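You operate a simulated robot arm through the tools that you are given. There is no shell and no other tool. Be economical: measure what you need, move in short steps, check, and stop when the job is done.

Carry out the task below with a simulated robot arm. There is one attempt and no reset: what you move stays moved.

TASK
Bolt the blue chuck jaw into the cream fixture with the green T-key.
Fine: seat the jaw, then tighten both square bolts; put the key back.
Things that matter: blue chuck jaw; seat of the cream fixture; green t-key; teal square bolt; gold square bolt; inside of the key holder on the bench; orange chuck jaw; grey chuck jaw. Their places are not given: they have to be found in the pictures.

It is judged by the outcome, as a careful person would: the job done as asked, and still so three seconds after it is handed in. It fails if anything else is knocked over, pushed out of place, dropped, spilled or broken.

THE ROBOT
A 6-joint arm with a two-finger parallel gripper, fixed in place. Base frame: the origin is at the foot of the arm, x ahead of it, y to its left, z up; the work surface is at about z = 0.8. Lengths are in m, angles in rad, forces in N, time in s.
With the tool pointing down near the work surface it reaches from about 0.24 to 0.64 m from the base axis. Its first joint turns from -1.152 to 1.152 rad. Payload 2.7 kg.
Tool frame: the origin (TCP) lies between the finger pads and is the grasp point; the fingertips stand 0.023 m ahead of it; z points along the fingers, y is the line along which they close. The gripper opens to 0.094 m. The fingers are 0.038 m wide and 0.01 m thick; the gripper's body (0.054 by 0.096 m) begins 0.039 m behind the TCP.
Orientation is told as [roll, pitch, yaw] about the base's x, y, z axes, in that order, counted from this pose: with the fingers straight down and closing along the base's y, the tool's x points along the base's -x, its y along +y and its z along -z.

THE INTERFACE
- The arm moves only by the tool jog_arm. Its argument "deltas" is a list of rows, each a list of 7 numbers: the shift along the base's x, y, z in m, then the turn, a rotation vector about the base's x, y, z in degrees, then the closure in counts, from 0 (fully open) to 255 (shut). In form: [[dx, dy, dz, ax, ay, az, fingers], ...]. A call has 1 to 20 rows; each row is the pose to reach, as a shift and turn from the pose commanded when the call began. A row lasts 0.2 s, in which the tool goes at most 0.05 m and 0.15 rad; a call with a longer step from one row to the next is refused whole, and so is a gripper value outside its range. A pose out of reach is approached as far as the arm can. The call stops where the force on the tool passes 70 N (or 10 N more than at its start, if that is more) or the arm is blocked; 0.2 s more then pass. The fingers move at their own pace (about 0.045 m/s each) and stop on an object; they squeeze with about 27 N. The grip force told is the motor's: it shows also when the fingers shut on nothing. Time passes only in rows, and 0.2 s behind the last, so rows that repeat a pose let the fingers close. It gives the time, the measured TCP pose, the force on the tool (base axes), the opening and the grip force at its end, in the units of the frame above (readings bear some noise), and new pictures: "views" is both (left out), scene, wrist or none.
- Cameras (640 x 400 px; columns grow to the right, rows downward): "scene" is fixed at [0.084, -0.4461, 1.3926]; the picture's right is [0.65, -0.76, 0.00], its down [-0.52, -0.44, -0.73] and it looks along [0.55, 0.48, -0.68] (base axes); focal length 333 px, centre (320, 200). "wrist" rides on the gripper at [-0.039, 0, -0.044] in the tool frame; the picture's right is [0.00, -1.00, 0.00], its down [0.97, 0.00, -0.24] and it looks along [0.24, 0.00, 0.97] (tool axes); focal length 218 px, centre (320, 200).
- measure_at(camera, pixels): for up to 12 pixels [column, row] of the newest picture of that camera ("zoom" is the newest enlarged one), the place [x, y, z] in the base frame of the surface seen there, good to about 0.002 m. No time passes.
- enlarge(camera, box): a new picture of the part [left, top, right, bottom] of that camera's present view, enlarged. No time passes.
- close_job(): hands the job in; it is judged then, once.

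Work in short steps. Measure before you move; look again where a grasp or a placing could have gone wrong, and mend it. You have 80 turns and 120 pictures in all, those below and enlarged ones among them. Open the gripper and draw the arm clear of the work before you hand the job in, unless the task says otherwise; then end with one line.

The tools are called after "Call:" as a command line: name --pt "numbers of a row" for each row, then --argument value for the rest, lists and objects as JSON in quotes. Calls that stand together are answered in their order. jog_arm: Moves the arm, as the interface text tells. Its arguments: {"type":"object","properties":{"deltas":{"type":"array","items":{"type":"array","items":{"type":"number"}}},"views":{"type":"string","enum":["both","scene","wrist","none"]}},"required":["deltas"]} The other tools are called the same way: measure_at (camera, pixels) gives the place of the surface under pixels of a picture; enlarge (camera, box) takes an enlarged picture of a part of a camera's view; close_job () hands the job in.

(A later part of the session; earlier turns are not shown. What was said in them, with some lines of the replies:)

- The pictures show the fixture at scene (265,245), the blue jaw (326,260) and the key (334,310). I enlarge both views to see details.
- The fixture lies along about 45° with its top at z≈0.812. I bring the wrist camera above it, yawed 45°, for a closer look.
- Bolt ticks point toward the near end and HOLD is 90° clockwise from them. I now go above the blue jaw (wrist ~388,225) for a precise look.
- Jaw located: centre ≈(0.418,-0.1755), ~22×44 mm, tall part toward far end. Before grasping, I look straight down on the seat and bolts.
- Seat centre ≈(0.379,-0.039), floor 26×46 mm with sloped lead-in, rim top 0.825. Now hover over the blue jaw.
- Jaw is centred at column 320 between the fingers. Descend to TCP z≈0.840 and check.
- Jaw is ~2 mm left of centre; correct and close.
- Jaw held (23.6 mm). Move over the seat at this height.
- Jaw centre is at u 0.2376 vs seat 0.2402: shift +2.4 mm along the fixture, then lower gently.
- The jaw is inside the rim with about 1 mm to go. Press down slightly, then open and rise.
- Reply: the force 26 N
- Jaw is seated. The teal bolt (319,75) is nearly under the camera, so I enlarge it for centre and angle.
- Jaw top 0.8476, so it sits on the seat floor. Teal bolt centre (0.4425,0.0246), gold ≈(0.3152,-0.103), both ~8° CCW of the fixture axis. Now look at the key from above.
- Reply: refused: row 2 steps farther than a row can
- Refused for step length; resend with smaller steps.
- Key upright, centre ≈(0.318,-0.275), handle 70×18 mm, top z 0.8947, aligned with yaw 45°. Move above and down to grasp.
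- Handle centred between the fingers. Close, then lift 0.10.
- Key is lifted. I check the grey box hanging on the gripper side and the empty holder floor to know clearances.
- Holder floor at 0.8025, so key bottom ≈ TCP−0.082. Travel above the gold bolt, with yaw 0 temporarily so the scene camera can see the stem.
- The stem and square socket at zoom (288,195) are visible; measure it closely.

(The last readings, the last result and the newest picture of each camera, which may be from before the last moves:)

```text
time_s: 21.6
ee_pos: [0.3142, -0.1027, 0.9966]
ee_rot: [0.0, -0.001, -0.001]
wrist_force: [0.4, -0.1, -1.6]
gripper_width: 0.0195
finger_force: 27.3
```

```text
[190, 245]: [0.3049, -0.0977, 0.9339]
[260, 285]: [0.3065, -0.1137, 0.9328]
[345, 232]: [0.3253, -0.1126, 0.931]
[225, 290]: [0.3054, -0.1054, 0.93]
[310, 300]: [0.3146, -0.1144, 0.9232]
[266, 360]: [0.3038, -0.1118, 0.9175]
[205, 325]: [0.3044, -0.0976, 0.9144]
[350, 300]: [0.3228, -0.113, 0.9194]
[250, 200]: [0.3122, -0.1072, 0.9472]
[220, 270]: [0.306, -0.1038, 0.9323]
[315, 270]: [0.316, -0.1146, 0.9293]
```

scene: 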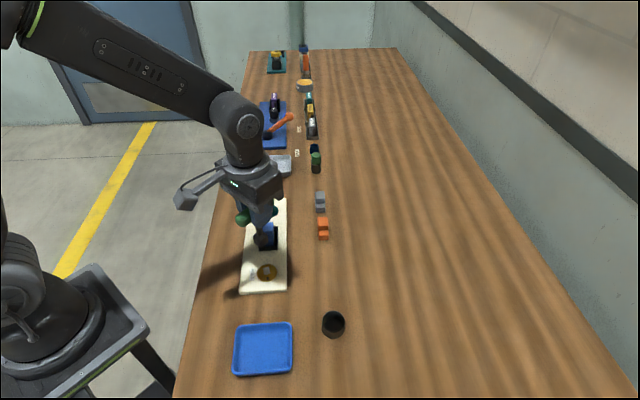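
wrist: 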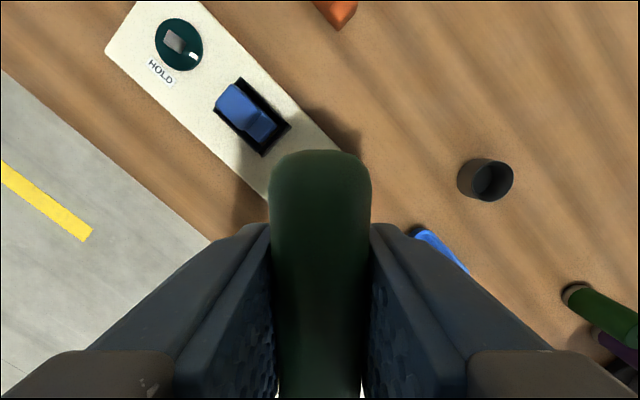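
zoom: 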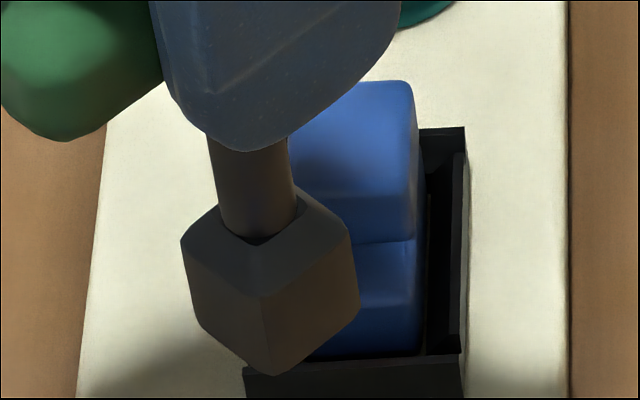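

Socket is centred under the TCP (≈0.315,-0.104), square with the tool, bottom ≈ TCP−0.083. Rotate to yaw 53° and lower to just above the gold bolt.

Call:
jog_arm --pt "0 0 0 0 0 8 255" --pt "0 0 -0.01 0 0 16 255" --pt "0 0 -0.02 0 0 24 255" --pt "0 0 -0.03 0 0 32 255" --pt "0 0 -0.04 0 0 40 255" --pt "0 0 -0.05 0 0 48 255" --pt "0 0 -0.065 0 0 53 255" --pt "0 0 -0.075 0 0 53 255" --pt "0 0 -0.075 0 0 53 255"

Call:
enlarge --camera "scene" --box '[230, 240, 310, 300]'

```text
time_s: 23.6
ee_pos: [0.3137, -0.1028, 0.9195]
ee_rot: [-0.001, 0.002, 0.927]
wrist_force: [0.4, 0.2, -1.6]
gripper_width: 0.0199
finger_force: 27.2
```

scene: 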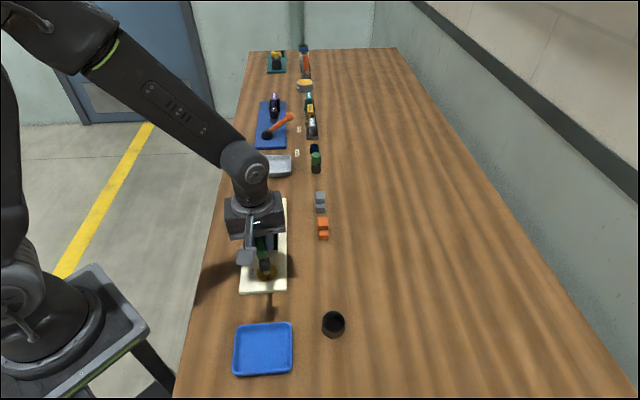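
wrist: 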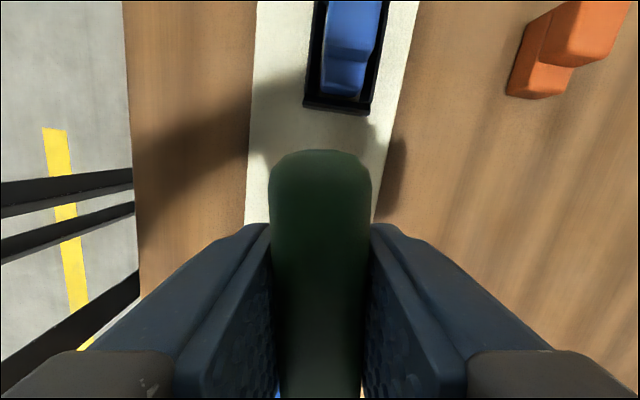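

```text
6.67 times, centred on (270, 270) of scene
```

zoom: 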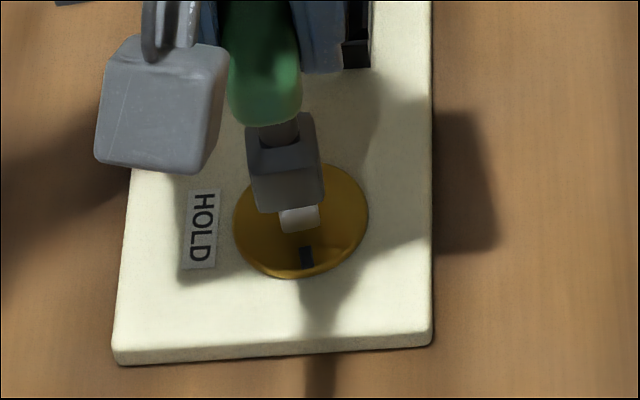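

Call:
measure_at --camera "zoom" --pixels '[[288, 185], [288, 205], [262, 190], [318, 190], [255, 150], [315, 130], [237, 222], [364, 215], [300, 272], [298, 222], [306, 258]]'

```text
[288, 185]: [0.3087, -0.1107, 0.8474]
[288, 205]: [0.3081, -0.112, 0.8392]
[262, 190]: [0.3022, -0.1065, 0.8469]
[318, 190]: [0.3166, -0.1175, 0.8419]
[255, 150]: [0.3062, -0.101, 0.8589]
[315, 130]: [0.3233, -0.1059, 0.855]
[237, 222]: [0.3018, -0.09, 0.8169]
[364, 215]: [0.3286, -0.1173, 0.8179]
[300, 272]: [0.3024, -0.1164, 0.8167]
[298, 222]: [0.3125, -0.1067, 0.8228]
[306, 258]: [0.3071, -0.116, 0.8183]
```

Socket is aligned over the gold bolt within ~0.5 mm; bolt angle looks ~2–3° more. Adjust 2° and descend gently.

Call:
jog_arm --pt "0.0003 0 -0.003 0 0 2 255" --pt "0.0003 0 -0.007 0 0 2 255" --pt "0.0003 0 -0.01 0 0 2 255" --pt "0.0003 0 -0.013 0 0 2 255" --pt "0.0003 0 -0.016 0 0 2 255" --pt "0.0003 0 -0.018 0 0 2 255" --pt "0.0003 0 -0.02 0 0 2 255" --pt "0.0003 0 -0.02 0 0 2 255"

Call:
enlarge --camera "scene" --box '[230, 240, 310, 300]'

```text
time_s: 25.4
ee_pos: [0.3139, -0.1021, 0.8987]
ee_rot: [-0.004, 0.0, 0.96]
wrist_force: [-6.0, -1.8, 29.3]
gripper_width: 0.0198
finger_force: 27.0
```

scene: 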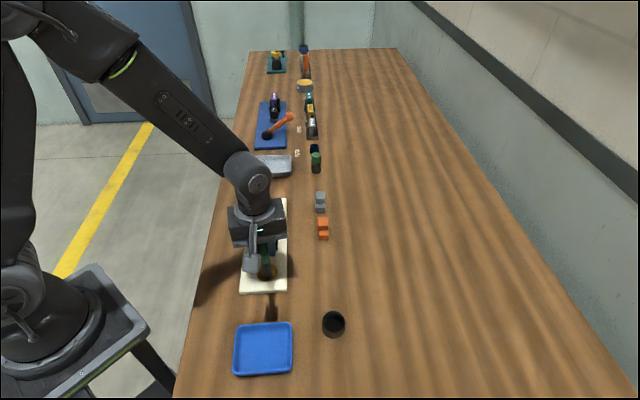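
wrist: 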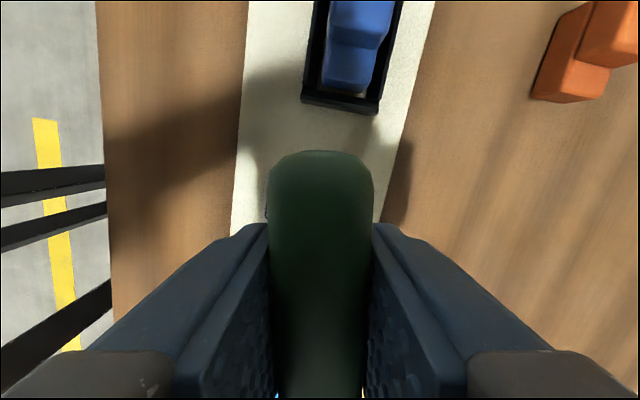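

```text
6.67 times, centred on (270, 270) of scene
```

zoom: 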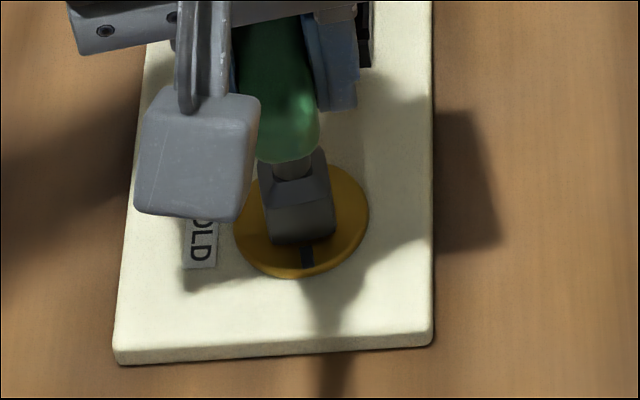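

Fully engaged (TCP 0.899). Ease off 1 mm and turn clockwise 50° first.

Call:
jog_arm --pt "0 0 0.001 0 0 0 255" --pt "0 0 0.001 0 0 -7 255" --pt "0 0 0.001 0 0 -14 255" --pt "0 0 0.001 0 0 -21 255" --pt "0 0 0.001 0 0 -28 255" --pt "0 0 0.001 0 0 -35 255" --pt "0 0 0.001 0 0 -42 255" --pt "0 0 0.001 0 0 -50 255" --pt "0 0 0.001 0 0 -50 255"

Call:
enlarge --camera "scene" --box '[230, 240, 310, 300]'

```text
time_s: 27.4
ee_pos: [0.3148, -0.1024, 0.901]
ee_rot: [0.0, -0.001, 0.085]
wrist_force: [3.9, 0.9, -3.3]
gripper_width: 0.0196
finger_force: 26.8
```

scene: 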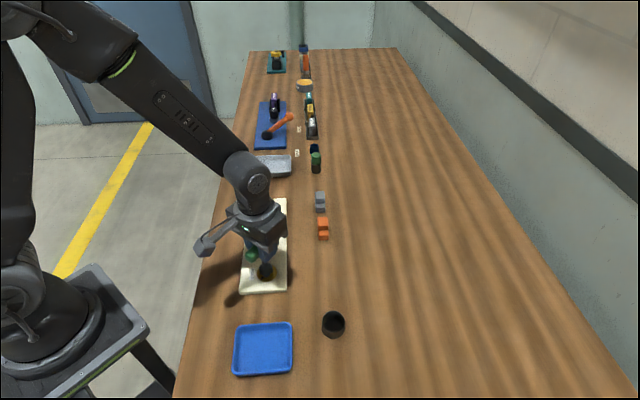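
wrist: 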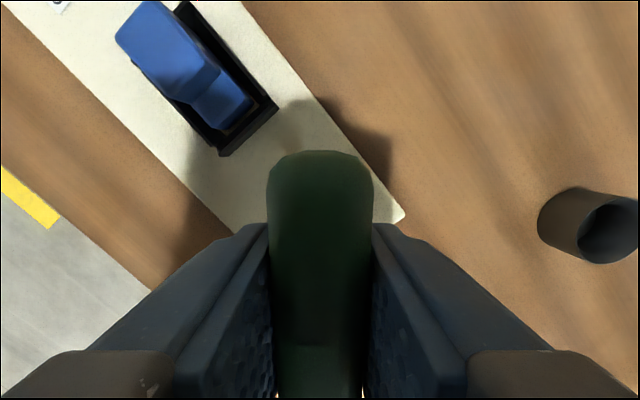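

```text
6.67 times, centred on (270, 270) of scene
```

zoom: 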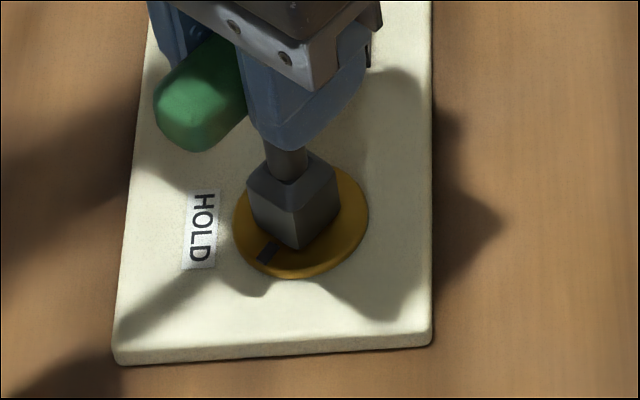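

The tick follows the key toward HOLD. Continue another 50°.

Call:
jog_arm --pt "0 0 0 0 0 -7 255" --pt "0 0 0 0 0 -14 255" --pt "0 0 0 0 0 -21 255" --pt "0 0 0 0 0 -28 255" --pt "0 0 0 0 0 -35 255" --pt "0 0 0 0 0 -42 255" --pt "0 0 0 0 0 -50 255" --pt "0 0 0 0 0 -50 255"

Call:
enlarge --camera "scene" --box '[230, 240, 310, 300]'

```text
time_s: 29.2
ee_pos: [0.3149, -0.1026, 0.8999]
ee_rot: [0.0, 0.0, -0.787]
wrist_force: [0.9, -2.7, -5.9]
gripper_width: 0.0196
finger_force: 26.8
```

scene: 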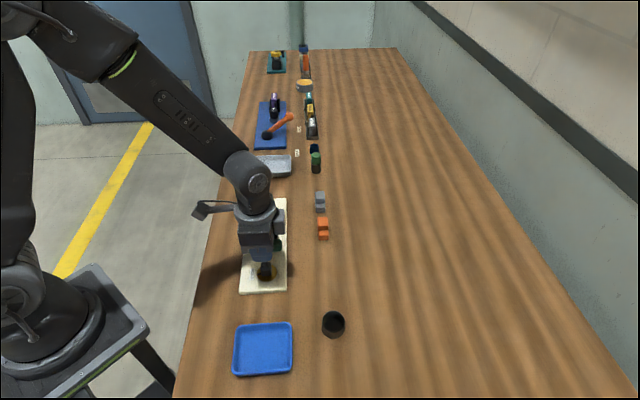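
wrist: 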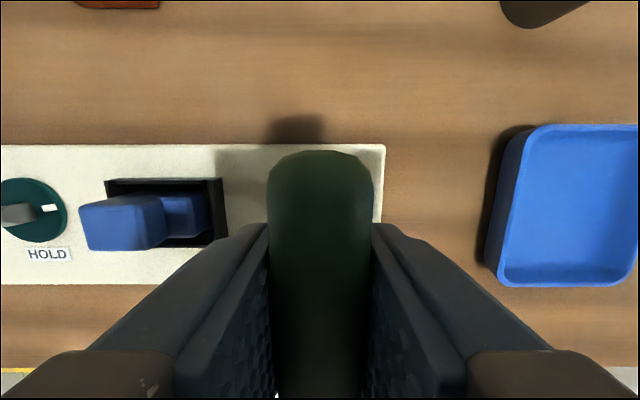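

```text
6.67 times, centred on (270, 270) of scene
```

zoom: 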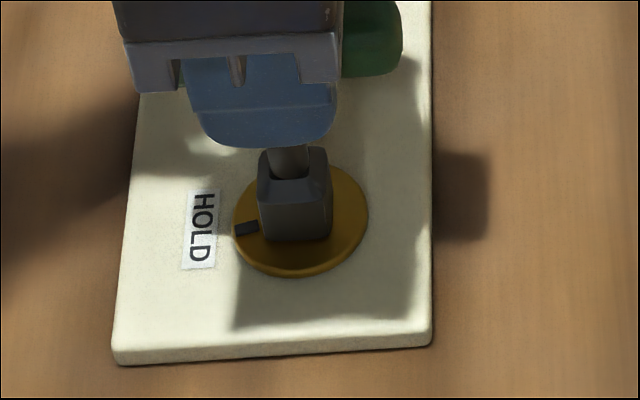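

The tick (246,229) is at HOLD but ~4–5° short because of socket play. Turn 5° more.

Call:
jog_arm --pt "0 0 0 0 0 -3 255" --pt "0 0 0 0 0 -5 255" --pt "0 0 0 0 0 -5 255" --views "none"

Call:
enlarge --camera "scene" --box '[250, 255, 290, 285]'

```text
time_s: 30.0
ee_pos: [0.3137, -0.1015, 0.9015]
ee_rot: [-0.001, 0.001, -0.872]
wrist_force: [0.3, 2.3, 3.3]
gripper_width: 0.0197
finger_force: 26.8
```

```text
13.33 times, centred on (270, 270) of scene
```

zoom: 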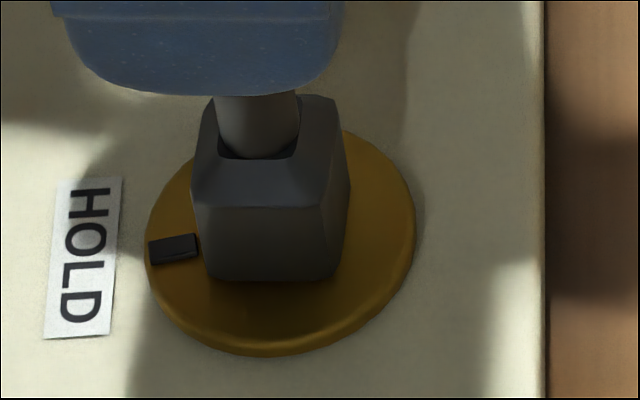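

Tick now points at the HOLD label. Lift the key straight up.

Call:
jog_arm --pt "0.0005 -0.0005 0.01 0 0 0 255" --pt "0 0 0.03 0 0 0 255" --pt "0 0 0.06 0 0 0 255" --pt "0 0 0.09 0 0 0 255" --pt "0 0 0.09 0 0 0 255"

Call:
enlarge --camera "scene" --box '[230, 240, 310, 300]'

```text
time_s: 31.2
ee_pos: [0.3135, -0.1026, 0.9905]
ee_rot: [0.0, 0.0, -0.872]
wrist_force: [0.1, -0.7, -1.7]
gripper_width: 0.0197
finger_force: 27.1
```

scene: 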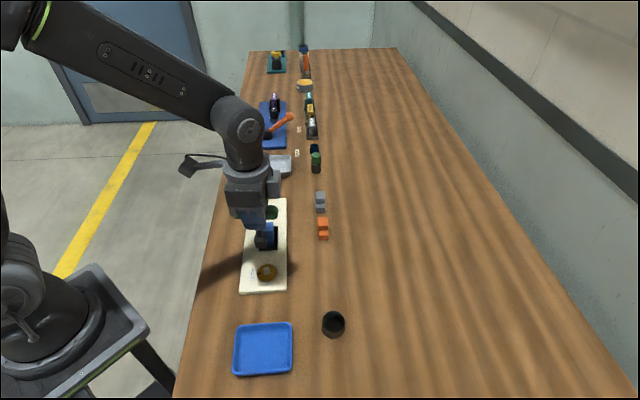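
wrist: 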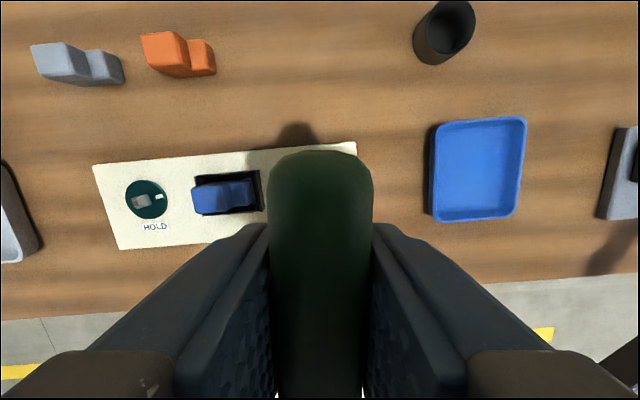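

```text
6.67 times, centred on (270, 270) of scene
```

zoom: 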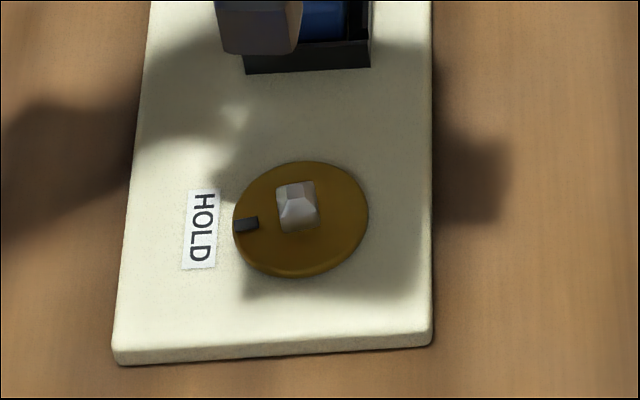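

Gold tick lines up with HOLD. Move to above the teal bolt (0.4425,0.0246), rotating back to yaw 55°.

Call:
jog_arm --pt "0.009 0.009 0 0 0 7.5 255" --pt "0.018 0.018 0 0 0 15 255" --pt "0.027 0.027 0 0 0 22.5 255" --pt "0.036 0.036 0 0 0 30 255" --pt "0.045 0.045 0 0 0 37.5 255" --pt "0.054 0.054 0 0 0 45 255" --pt "0.063 0.063 0 0 0 52.5 255" --pt "0.072 0.072 0 0 0 60 255" --pt "0.081 0.081 0 0 0 67.5 255" --pt "0.09 0.09 0 0 0 75 255" --pt "0.1 0.1 0 0 0 82.5 255" --pt "0.11 0.11 0 0 0 90 255" --pt "0.12 0.12 0 0 0 97.5 255" --pt "0.127 0.1275 0 0 0 105 255" --pt "0.127 0.1275 -0.03 0 0 105 255" --pt "0.127 0.1275 -0.06 0 0 105 255" --pt "0.127 0.1275 -0.07 0 0 105 255" --pt "0.127 0.1275 -0.07 0 0 105 255"

Call:
enlarge --camera "scene" --box '[240, 185, 300, 230]'

```text
time_s: 35.0
ee_pos: [0.4403, 0.0247, 0.9204]
ee_rot: [0.001, 0.0, 0.96]
wrist_force: [1.0, 0.4, -0.6]
gripper_width: 0.0194
finger_force: 27.2
```

scene: 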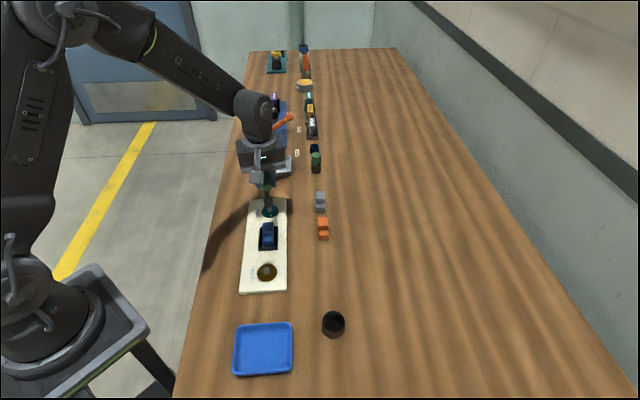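
wrist: 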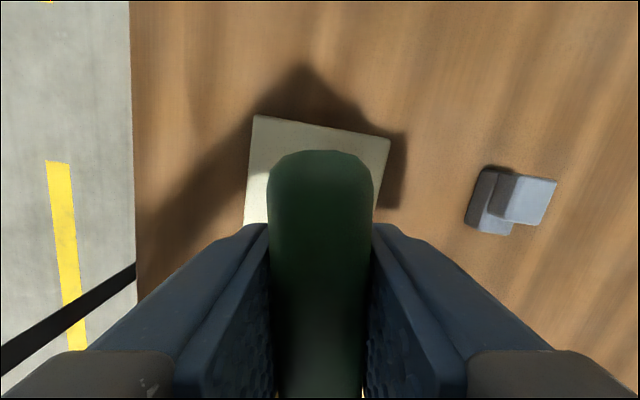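

```text
8.89 times, centred on (270, 208) of scene
```

zoom: 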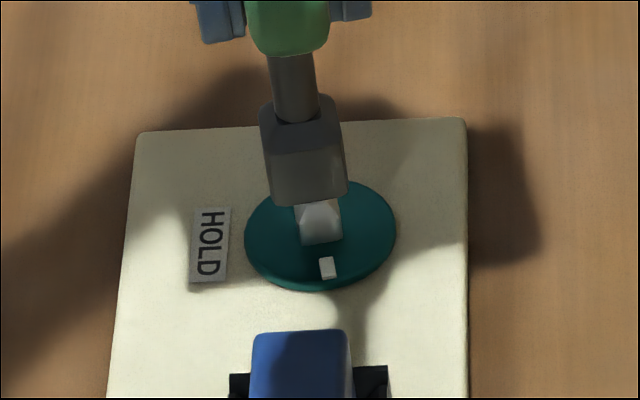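

Call:
measure_at --camera "zoom" --pixels '[[306, 175], [308, 195], [275, 190], [340, 185], [319, 228], [304, 230], [337, 225], [250, 235], [391, 235], [325, 285], [327, 268], [320, 208]]'

```text
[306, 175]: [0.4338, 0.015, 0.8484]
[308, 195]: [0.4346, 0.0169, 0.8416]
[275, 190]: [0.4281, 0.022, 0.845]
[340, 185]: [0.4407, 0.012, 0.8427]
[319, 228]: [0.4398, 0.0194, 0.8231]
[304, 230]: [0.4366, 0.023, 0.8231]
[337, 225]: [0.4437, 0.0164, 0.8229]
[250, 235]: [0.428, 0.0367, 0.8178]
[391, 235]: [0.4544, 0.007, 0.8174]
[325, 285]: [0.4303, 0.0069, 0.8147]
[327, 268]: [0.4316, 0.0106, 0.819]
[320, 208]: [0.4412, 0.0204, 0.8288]
```

Socket is ~2.5 mm off in +x from the bolt; shift (+0.0025,-0.0007) and descend gently.

Call:
jog_arm --pt "0.0025 -0.0007 0 0 0 0 255" --pt "0.0025 -0.0007 0 0 0 0 255" --pt "0.0025 -0.0007 -0.005 0 0 0 255" --pt "0.0025 -0.0007 -0.009 0 0 0 255" --pt "0.0025 -0.0007 -0.012 0 0 0 255" --pt "0.0025 -0.0007 -0.015 0 0 0 255" --pt "0.0025 -0.0007 -0.018 0 0 0 255" --pt "0.0025 -0.0007 -0.02 0 0 0 255" --pt "0.0025 -0.0007 -0.022 0 0 0 255" --pt "0.0025 -0.0007 -0.022 0 0 0 255" --views "none"

Call:
enlarge --camera "scene" --box '[240, 185, 300, 230]'

```text
time_s: 37.2
ee_pos: [0.4438, 0.025, 0.8997]
ee_rot: [0.0, -0.001, 0.962]
wrist_force: [-4.9, 1.8, 10.2]
gripper_width: 0.0196
finger_force: 27.3
```

```text
8.89 times, centred on (270, 208) of scene
```

zoom: 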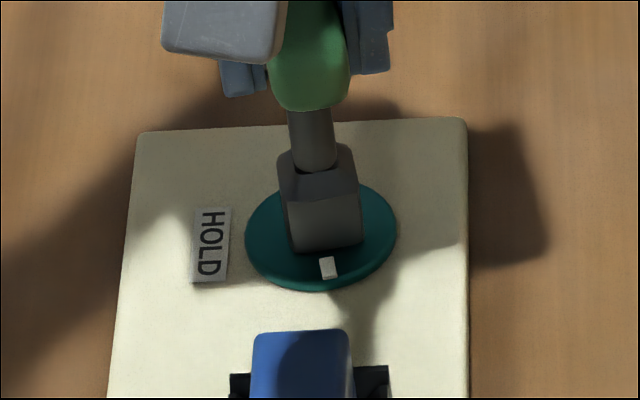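

Engaged (TCP 0.8997, same as gold). Turn clockwise 105° as before.

Call:
jog_arm --pt "0 0 0.0005 0 0 -7 255" --pt "0 0 0.0005 0 0 -14 255" --pt "0 0 0.0005 0 0 -21 255" --pt "0 0 0.0005 0 0 -28 255" --pt "0 0 0.0005 0 0 -35 255" --pt "0 0 0.0005 0 0 -42 255" --pt "0 0 0.0005 0 0 -49 255" --pt "0 0 0.0005 0 0 -56 255" --pt "0 0 0.0005 0 0 -63 255" --pt "0 0 0.0005 0 0 -70 255" --pt "0 0 0.0005 0 0 -77 255" --pt "0 0 0.0005 0 0 -84 255" --pt "0 0 0.0005 0 0 -91 255" --pt "0 0 0.0005 0 0 -98 255" --pt "0 0 0.0005 0 0 -105 255" --pt "0 0 0.0005 0 0 -105 255" --views "scene"

Call:
enlarge --camera "scene" --box '[240, 185, 300, 230]'

```text
time_s: 40.6
ee_pos: [0.443, 0.0231, 0.8995]
ee_rot: [0.003, -0.002, -0.876]
wrist_force: [-5.0, -0.1, 14.2]
gripper_width: 0.0198
finger_force: 26.7
```

scene: 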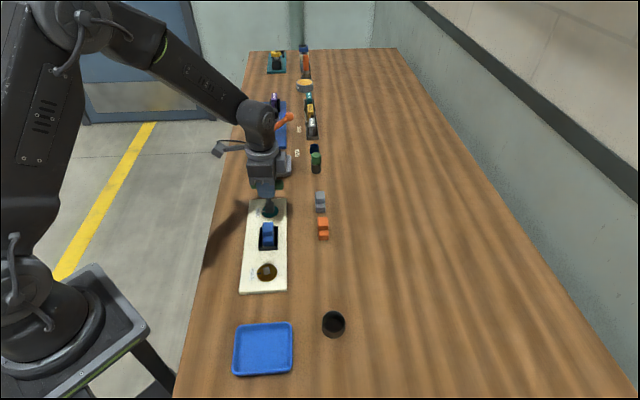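

```text
8.89 times, centred on (270, 208) of scene
```

zoom: 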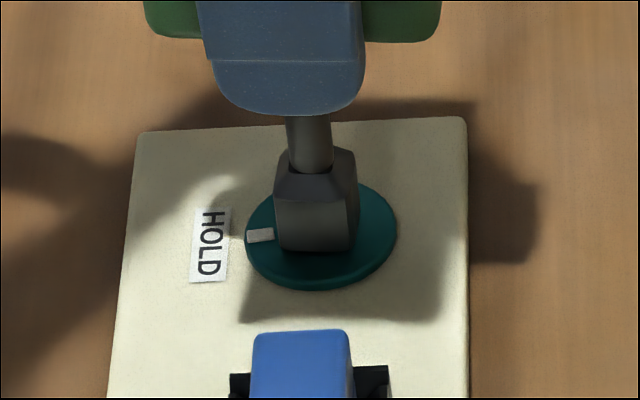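

Tick points at HOLD. Lift straight up and look.

Call:
jog_arm --pt "0 0 0.01 0 0 0 255" --pt "0 0 0.03 0 0 0 255" --pt "0 0 0.06 0 0 0 255" --pt "0 0 0.095 0 0 0 255" --pt "0 0 0.095 0 0 0 255" --views "scene"

Call:
enlarge --camera "scene" --box '[230, 185, 310, 245]'

```text
time_s: 41.8
ee_pos: [0.4421, 0.0235, 0.9946]
ee_rot: [-0.001, 0.0, -0.874]
wrist_force: [-0.1, -0.3, -2.1]
gripper_width: 0.0196
finger_force: 27.1
```

scene: 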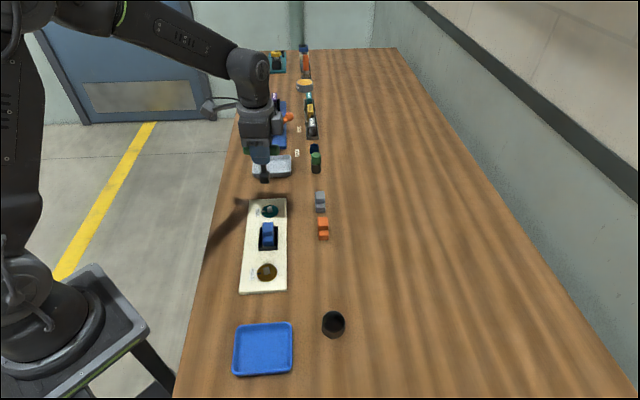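

```text
6.67 times, centred on (270, 215) of scene
```

zoom: 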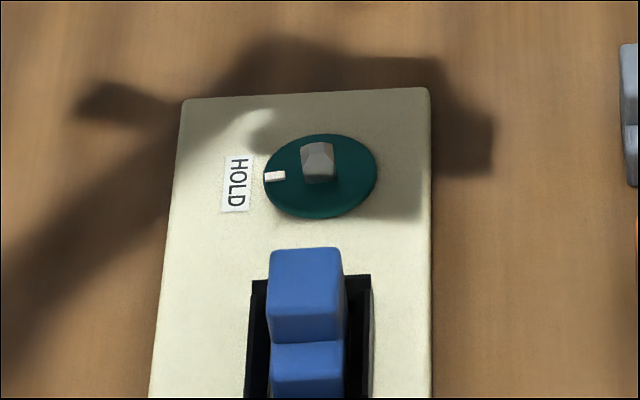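

Both ticks at HOLD. Carry the key above the holder (0.3185,-0.2755), turning back to yaw 45°.

Call:
jog_arm --pt "-0.0097 -0.023 0 0 0 7.3 255" --pt "-0.0194 -0.046 0 0 0 14.6 255" --pt "-0.0291 -0.069 0 0 0 21.9 255" --pt "-0.0388 -0.092 0 0 0 29.2 255" --pt "-0.0485 -0.115 0 0 0 36.5 255" --pt "-0.0582 -0.138 0 0 0 43.8 255" --pt "-0.0679 -0.161 0 0 0 51.1 255" --pt "-0.0776 -0.184 0 0 0 58.4 255" --pt "-0.0873 -0.207 0 0 0 65.7 255" --pt "-0.097 -0.23 0 0 0 73 255" --pt "-0.1067 -0.253 0 0 0 80.3 255" --pt "-0.1164 -0.276 0 0 0 87.6 255" --pt "-0.1264 -0.2995 0 0 0 95 255" --pt "-0.1264 -0.2995 -0.03 0 0 95 255" --pt "-0.1264 -0.2995 -0.05 0 0 95 255" --pt "-0.1264 -0.2995 -0.05 0 0 95 255"

Call:
enlarge --camera "scene" --box '[300, 275, 380, 345]'

```text
time_s: 45.2
ee_pos: [0.3145, -0.2773, 0.9433]
ee_rot: [-0.001, 0.0, 0.785]
wrist_force: [0.4, 0.1, -0.8]
gripper_width: 0.0198
finger_force: 26.9
```

scene: 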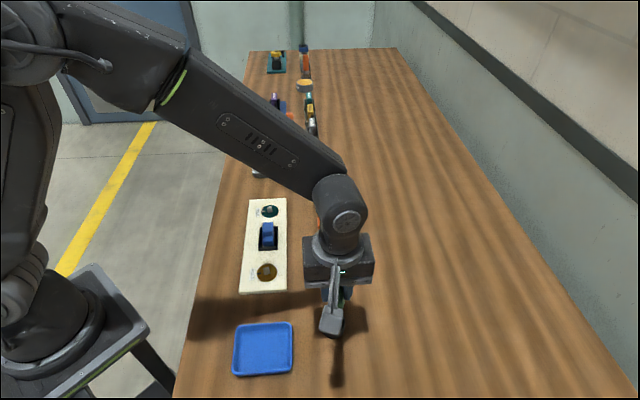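
wrist: 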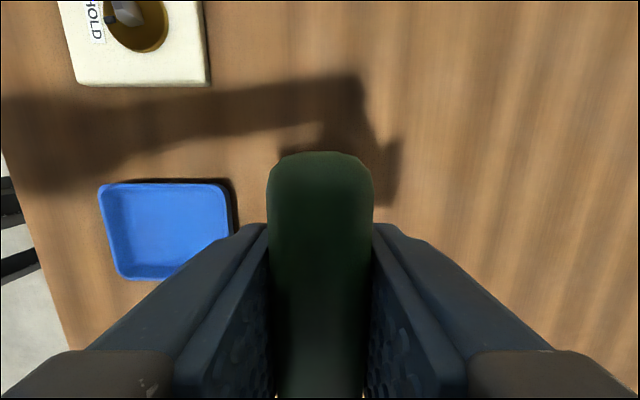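

```text
5.71 times, centred on (340, 310) of scene
```

zoom: 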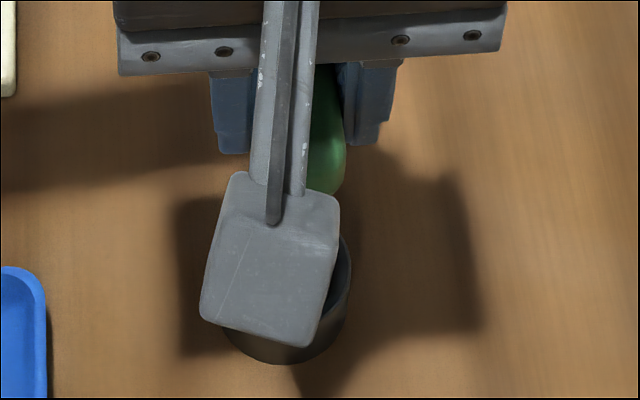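

The holder is hidden by the grey box; turn to yaw 0 for a clear view before inserting.

Call:
jog_arm --pt "0 0 0 0 0 -7.5 255" --pt "0 0 0 0 0 -15 255" --pt "0 0 0 0 0 -22.5 255" --pt "0 0 0 0 0 -30 255" --pt "0 0 0 0 0 -37.5 255" --pt "0 0 0 0 0 -45 255" --pt "0 0 0 0 0 -45 255" --views "none"

Call:
enlarge --camera "scene" --box '[300, 275, 380, 345]'

```text
time_s: 46.8
ee_pos: [0.3177, -0.2752, 0.9456]
ee_rot: [-0.001, 0.0, 0.0]
wrist_force: [-0.3, 0.3, -1.0]
gripper_width: 0.02
finger_force: 26.9
```

```text
5.71 times, centred on (340, 310) of scene
```

zoom: 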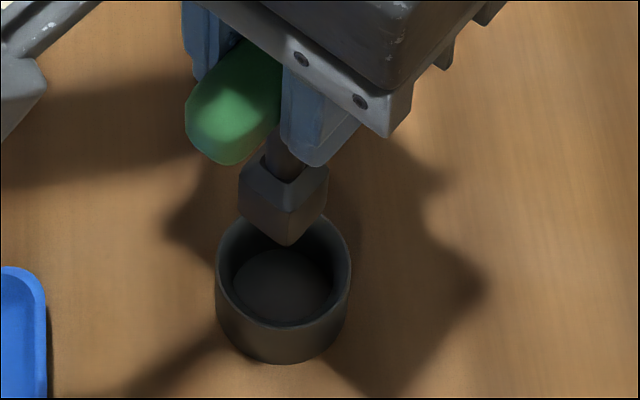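

Call:
measure_at --camera "zoom" --pixels '[[265, 210], [310, 205], [287, 235], [243, 195], [324, 190], [220, 270], [347, 265], [283, 322], [283, 285], [345, 245], [222, 245]]'

```text
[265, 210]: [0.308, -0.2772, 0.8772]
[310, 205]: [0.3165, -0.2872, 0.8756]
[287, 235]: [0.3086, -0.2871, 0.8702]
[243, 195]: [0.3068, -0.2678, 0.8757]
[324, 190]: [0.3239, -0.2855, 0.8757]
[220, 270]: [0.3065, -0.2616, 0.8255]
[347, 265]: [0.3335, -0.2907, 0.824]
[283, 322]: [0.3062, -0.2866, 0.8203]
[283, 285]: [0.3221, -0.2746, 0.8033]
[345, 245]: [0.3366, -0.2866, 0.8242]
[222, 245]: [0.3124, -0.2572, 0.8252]
```

Socket centre (0.318,-0.2765) vs holder (0.319,-0.2757): shift ~1 mm and lower in.

Call:
jog_arm --pt "0.001 0.0007 -0.01 0 0 0 255" --pt "0.001 0.0007 -0.02 0 0 0 255" --pt "0.001 0.0007 -0.03 0 0 0 255" --pt "0.001 0.0007 -0.035 0 0 0 255" --pt "0.001 0.0007 -0.035 0 0 0 255" --views "none"

Call:
enlarge --camera "scene" --box '[300, 275, 380, 345]'

```text
time_s: 48.0
ee_pos: [0.3194, -0.2751, 0.9094]
ee_rot: [-0.001, 0.001, -0.001]
wrist_force: [0.5, -0.1, -1.4]
gripper_width: 0.0199
finger_force: 26.9
```

```text
5.71 times, centred on (340, 310) of scene
```

zoom: 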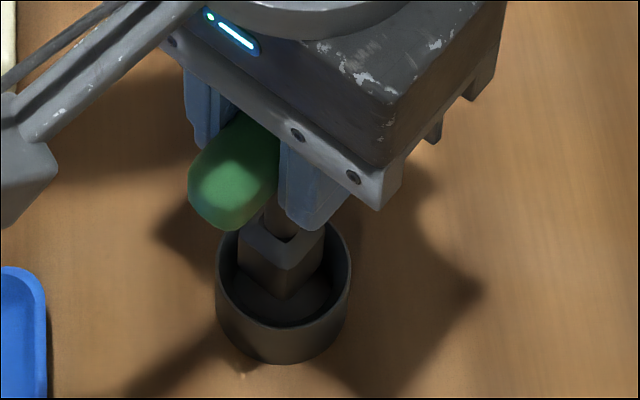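

It's entering cleanly. Continue down to the floor.

Call:
jog_arm --pt "0 0 -0.006 0 0 0 255" --pt "0 0 -0.012 0 0 0 255" --pt "0 0 -0.018 0 0 0 255" --pt "0 0 -0.022 0 0 0 255" --pt "0 0 -0.024 0 0 0 255" --pt "0 0 -0.024 0 0 0 255" --views "none"

Call:
enlarge --camera "scene" --box '[300, 275, 380, 345]'

```text
time_s: 49.4
ee_pos: [0.3187, -0.2744, 0.8848]
ee_rot: [-0.001, 0.001, 0.001]
wrist_force: [0.6, -0.2, -1.6]
gripper_width: 0.0199
finger_force: 27.7
```

```text
5.71 times, centred on (340, 310) of scene
```

zoom: 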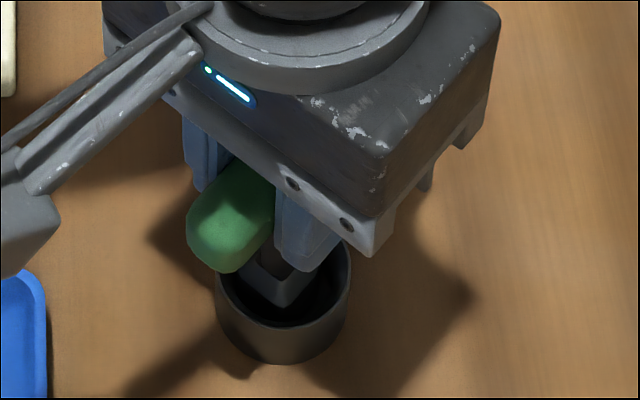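

Not yet touching floor; lower up to 2.5 mm more.

Call:
jog_arm --pt "0 0 -0.001 0 0 0 255" --pt "0 0 -0.002 0 0 0 255" --pt "0 0 -0.002 0 0 0 255" --views "none"

```text
time_s: 50.2
ee_pos: [0.3185, -0.2747, 0.8839]
ee_rot: [0.0, 0.001, 0.0]
wrist_force: [-0.8, 0.0, -1.4]
gripper_width: 0.0199
finger_force: 26.7
```

Call:
jog_arm --pt "0 0 -0.001 0 0 0 255" --pt "0 0 -0.002 0 0 0 255" --pt "0 0 -0.002 0 0 0 255" --views "none"

```text
time_s: 51.0
ee_pos: [0.3196, -0.2757, 0.8824]
ee_rot: [-0.001, -0.003, 0.0]
wrist_force: [-4.1, 4.3, 21.1]
gripper_width: 0.02
finger_force: 27.4
```

Floor contact. Ease up 1 mm, open slowly, and check before rising.

Call:
jog_arm --pt "0 0 0.0015 0 0 0 255" --pt "0 0 0.0015 0 0 0 200" --pt "0 0 0.0015 0 0 0 150" --pt "0 0 0.0015 0 0 0 100" --pt "0 0 0.0015 0 0 0 60" --pt "0 0 0.0015 0 0 0 60" --pt "0 0 0.0015 0 0 0 60"

Call:
enlarge --camera "scene" --box '[300, 275, 380, 345]'

```text
time_s: 52.6
ee_pos: [0.3194, -0.2745, 0.8825]
ee_rot: [-0.001, 0.0, 0.0]
wrist_force: [-0.8, -0.2, 0.1]
gripper_width: 0.0719
finger_force: 0.1
```

scene: 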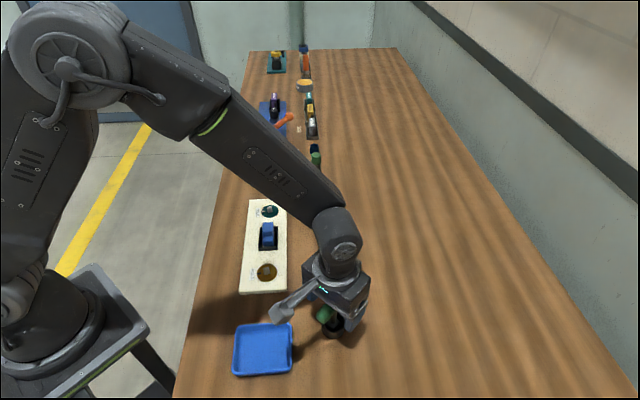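
wrist: 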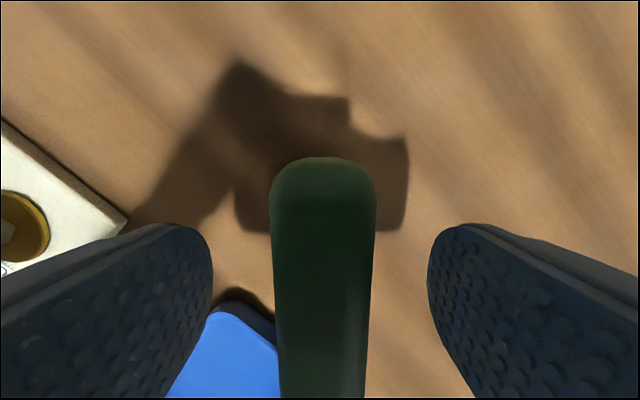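

```text
5.71 times, centred on (340, 310) of scene
```

zoom: 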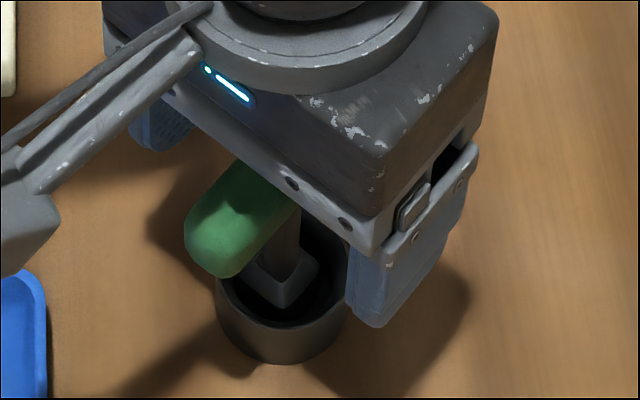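

Key stands on its own in the holder. Rise straight up and draw clear.

Call:
jog_arm --pt "0 0 0.02 0 0 0 60" --pt "0 0 0.05 0 0 0 60" --pt "0 0 0.09 0 0 0 30" --pt "0 0 0.13 0 0 0 0" --pt "0 0 0.17 0 0 0 0" --pt "0.04 0.02 0.2 0 0 0 0" --pt "0.08 0.04 0.22 0 0 0 0" --pt "0.08 0.04 0.22 0 0 0 0"

Call:
enlarge --camera "scene" --box '[230, 190, 370, 350]'

Call:
enlarge --camera "wrist" --box '[120, 60, 440, 260]'

```text
refused: row 6 steps farther than a row can; nothing moved
```

```text
2.50 times, centred on (300, 270) of scene
```

zoom: 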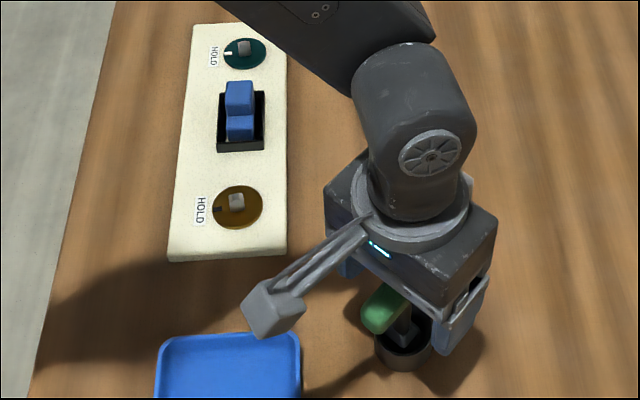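

```text
2.00 times, centred on (280, 160) of wrist
```

zoom: 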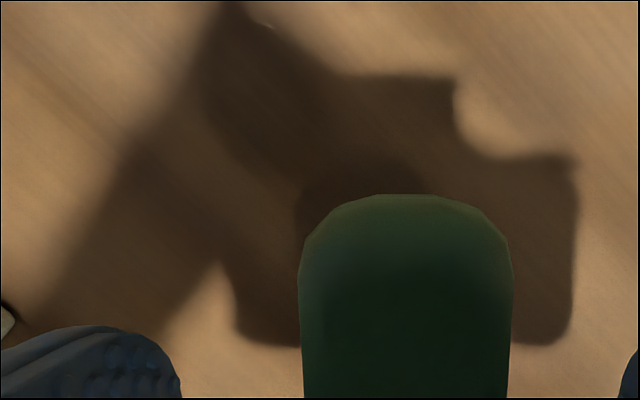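

Call:
jog_arm --pt "0 0 0.02 0 0 0 60" --pt "0 0 0.05 0 0 0 60" --pt "0 0 0.09 0 0 0 30" --pt "0 0 0.13 0 0 0 0" --pt "0 0 0.17 0 0 0 0" --pt "0.03 0.02 0.19 0 0 0 0" --pt "0.06 0.04 0.21 0 0 0 0" --pt "0.08 0.05 0.22 0 0 0 0" --pt "0.08 0.05 0.22 0 0 0 0"

Call:
enlarge --camera "scene" --box '[230, 190, 370, 350]'

Call:
enlarge --camera "wrist" --box '[120, 60, 440, 260]'

```text
time_s: 54.6
ee_pos: [0.3987, -0.2244, 1.1022]
ee_rot: [-0.001, 0.001, 0.001]
wrist_force: [-0.1, 0.4, -0.7]
gripper_width: 0.0939
finger_force: 0.2
```

scene: 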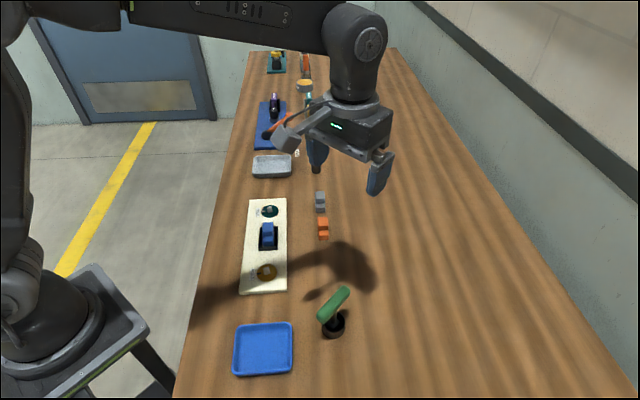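
wrist: 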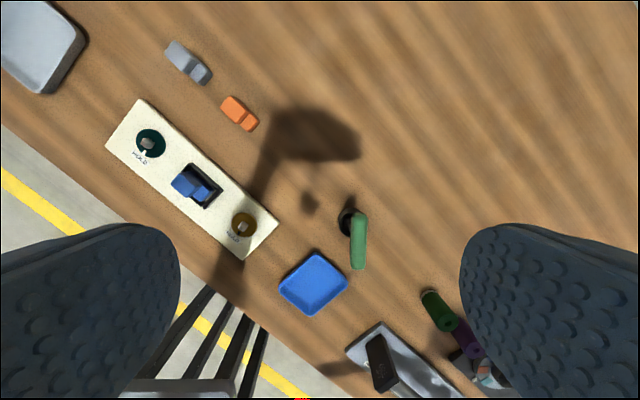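

```text
2.50 times, centred on (300, 270) of scene
```

zoom: 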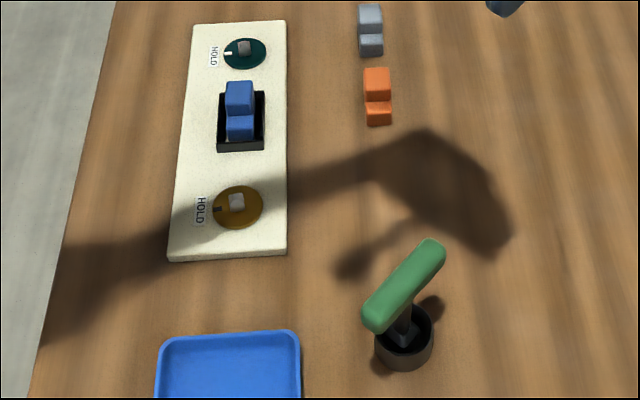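

```text
2.00 times, centred on (280, 160) of wrist
```

zoom: 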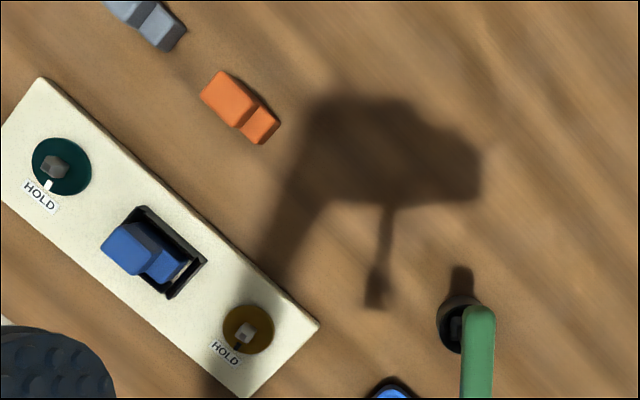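

Jaw seated, both ticks at HOLD, key standing in its holder, the other jaws untouched, and the arm is clear. Hand in.

Call:
close_job

```text
The job is handed in.
```

The blue jaw is seated in the fixture, both bolts are turned clockwise until their marks point at HOLD, and the green T-key is back in its holder; the job is handed in.
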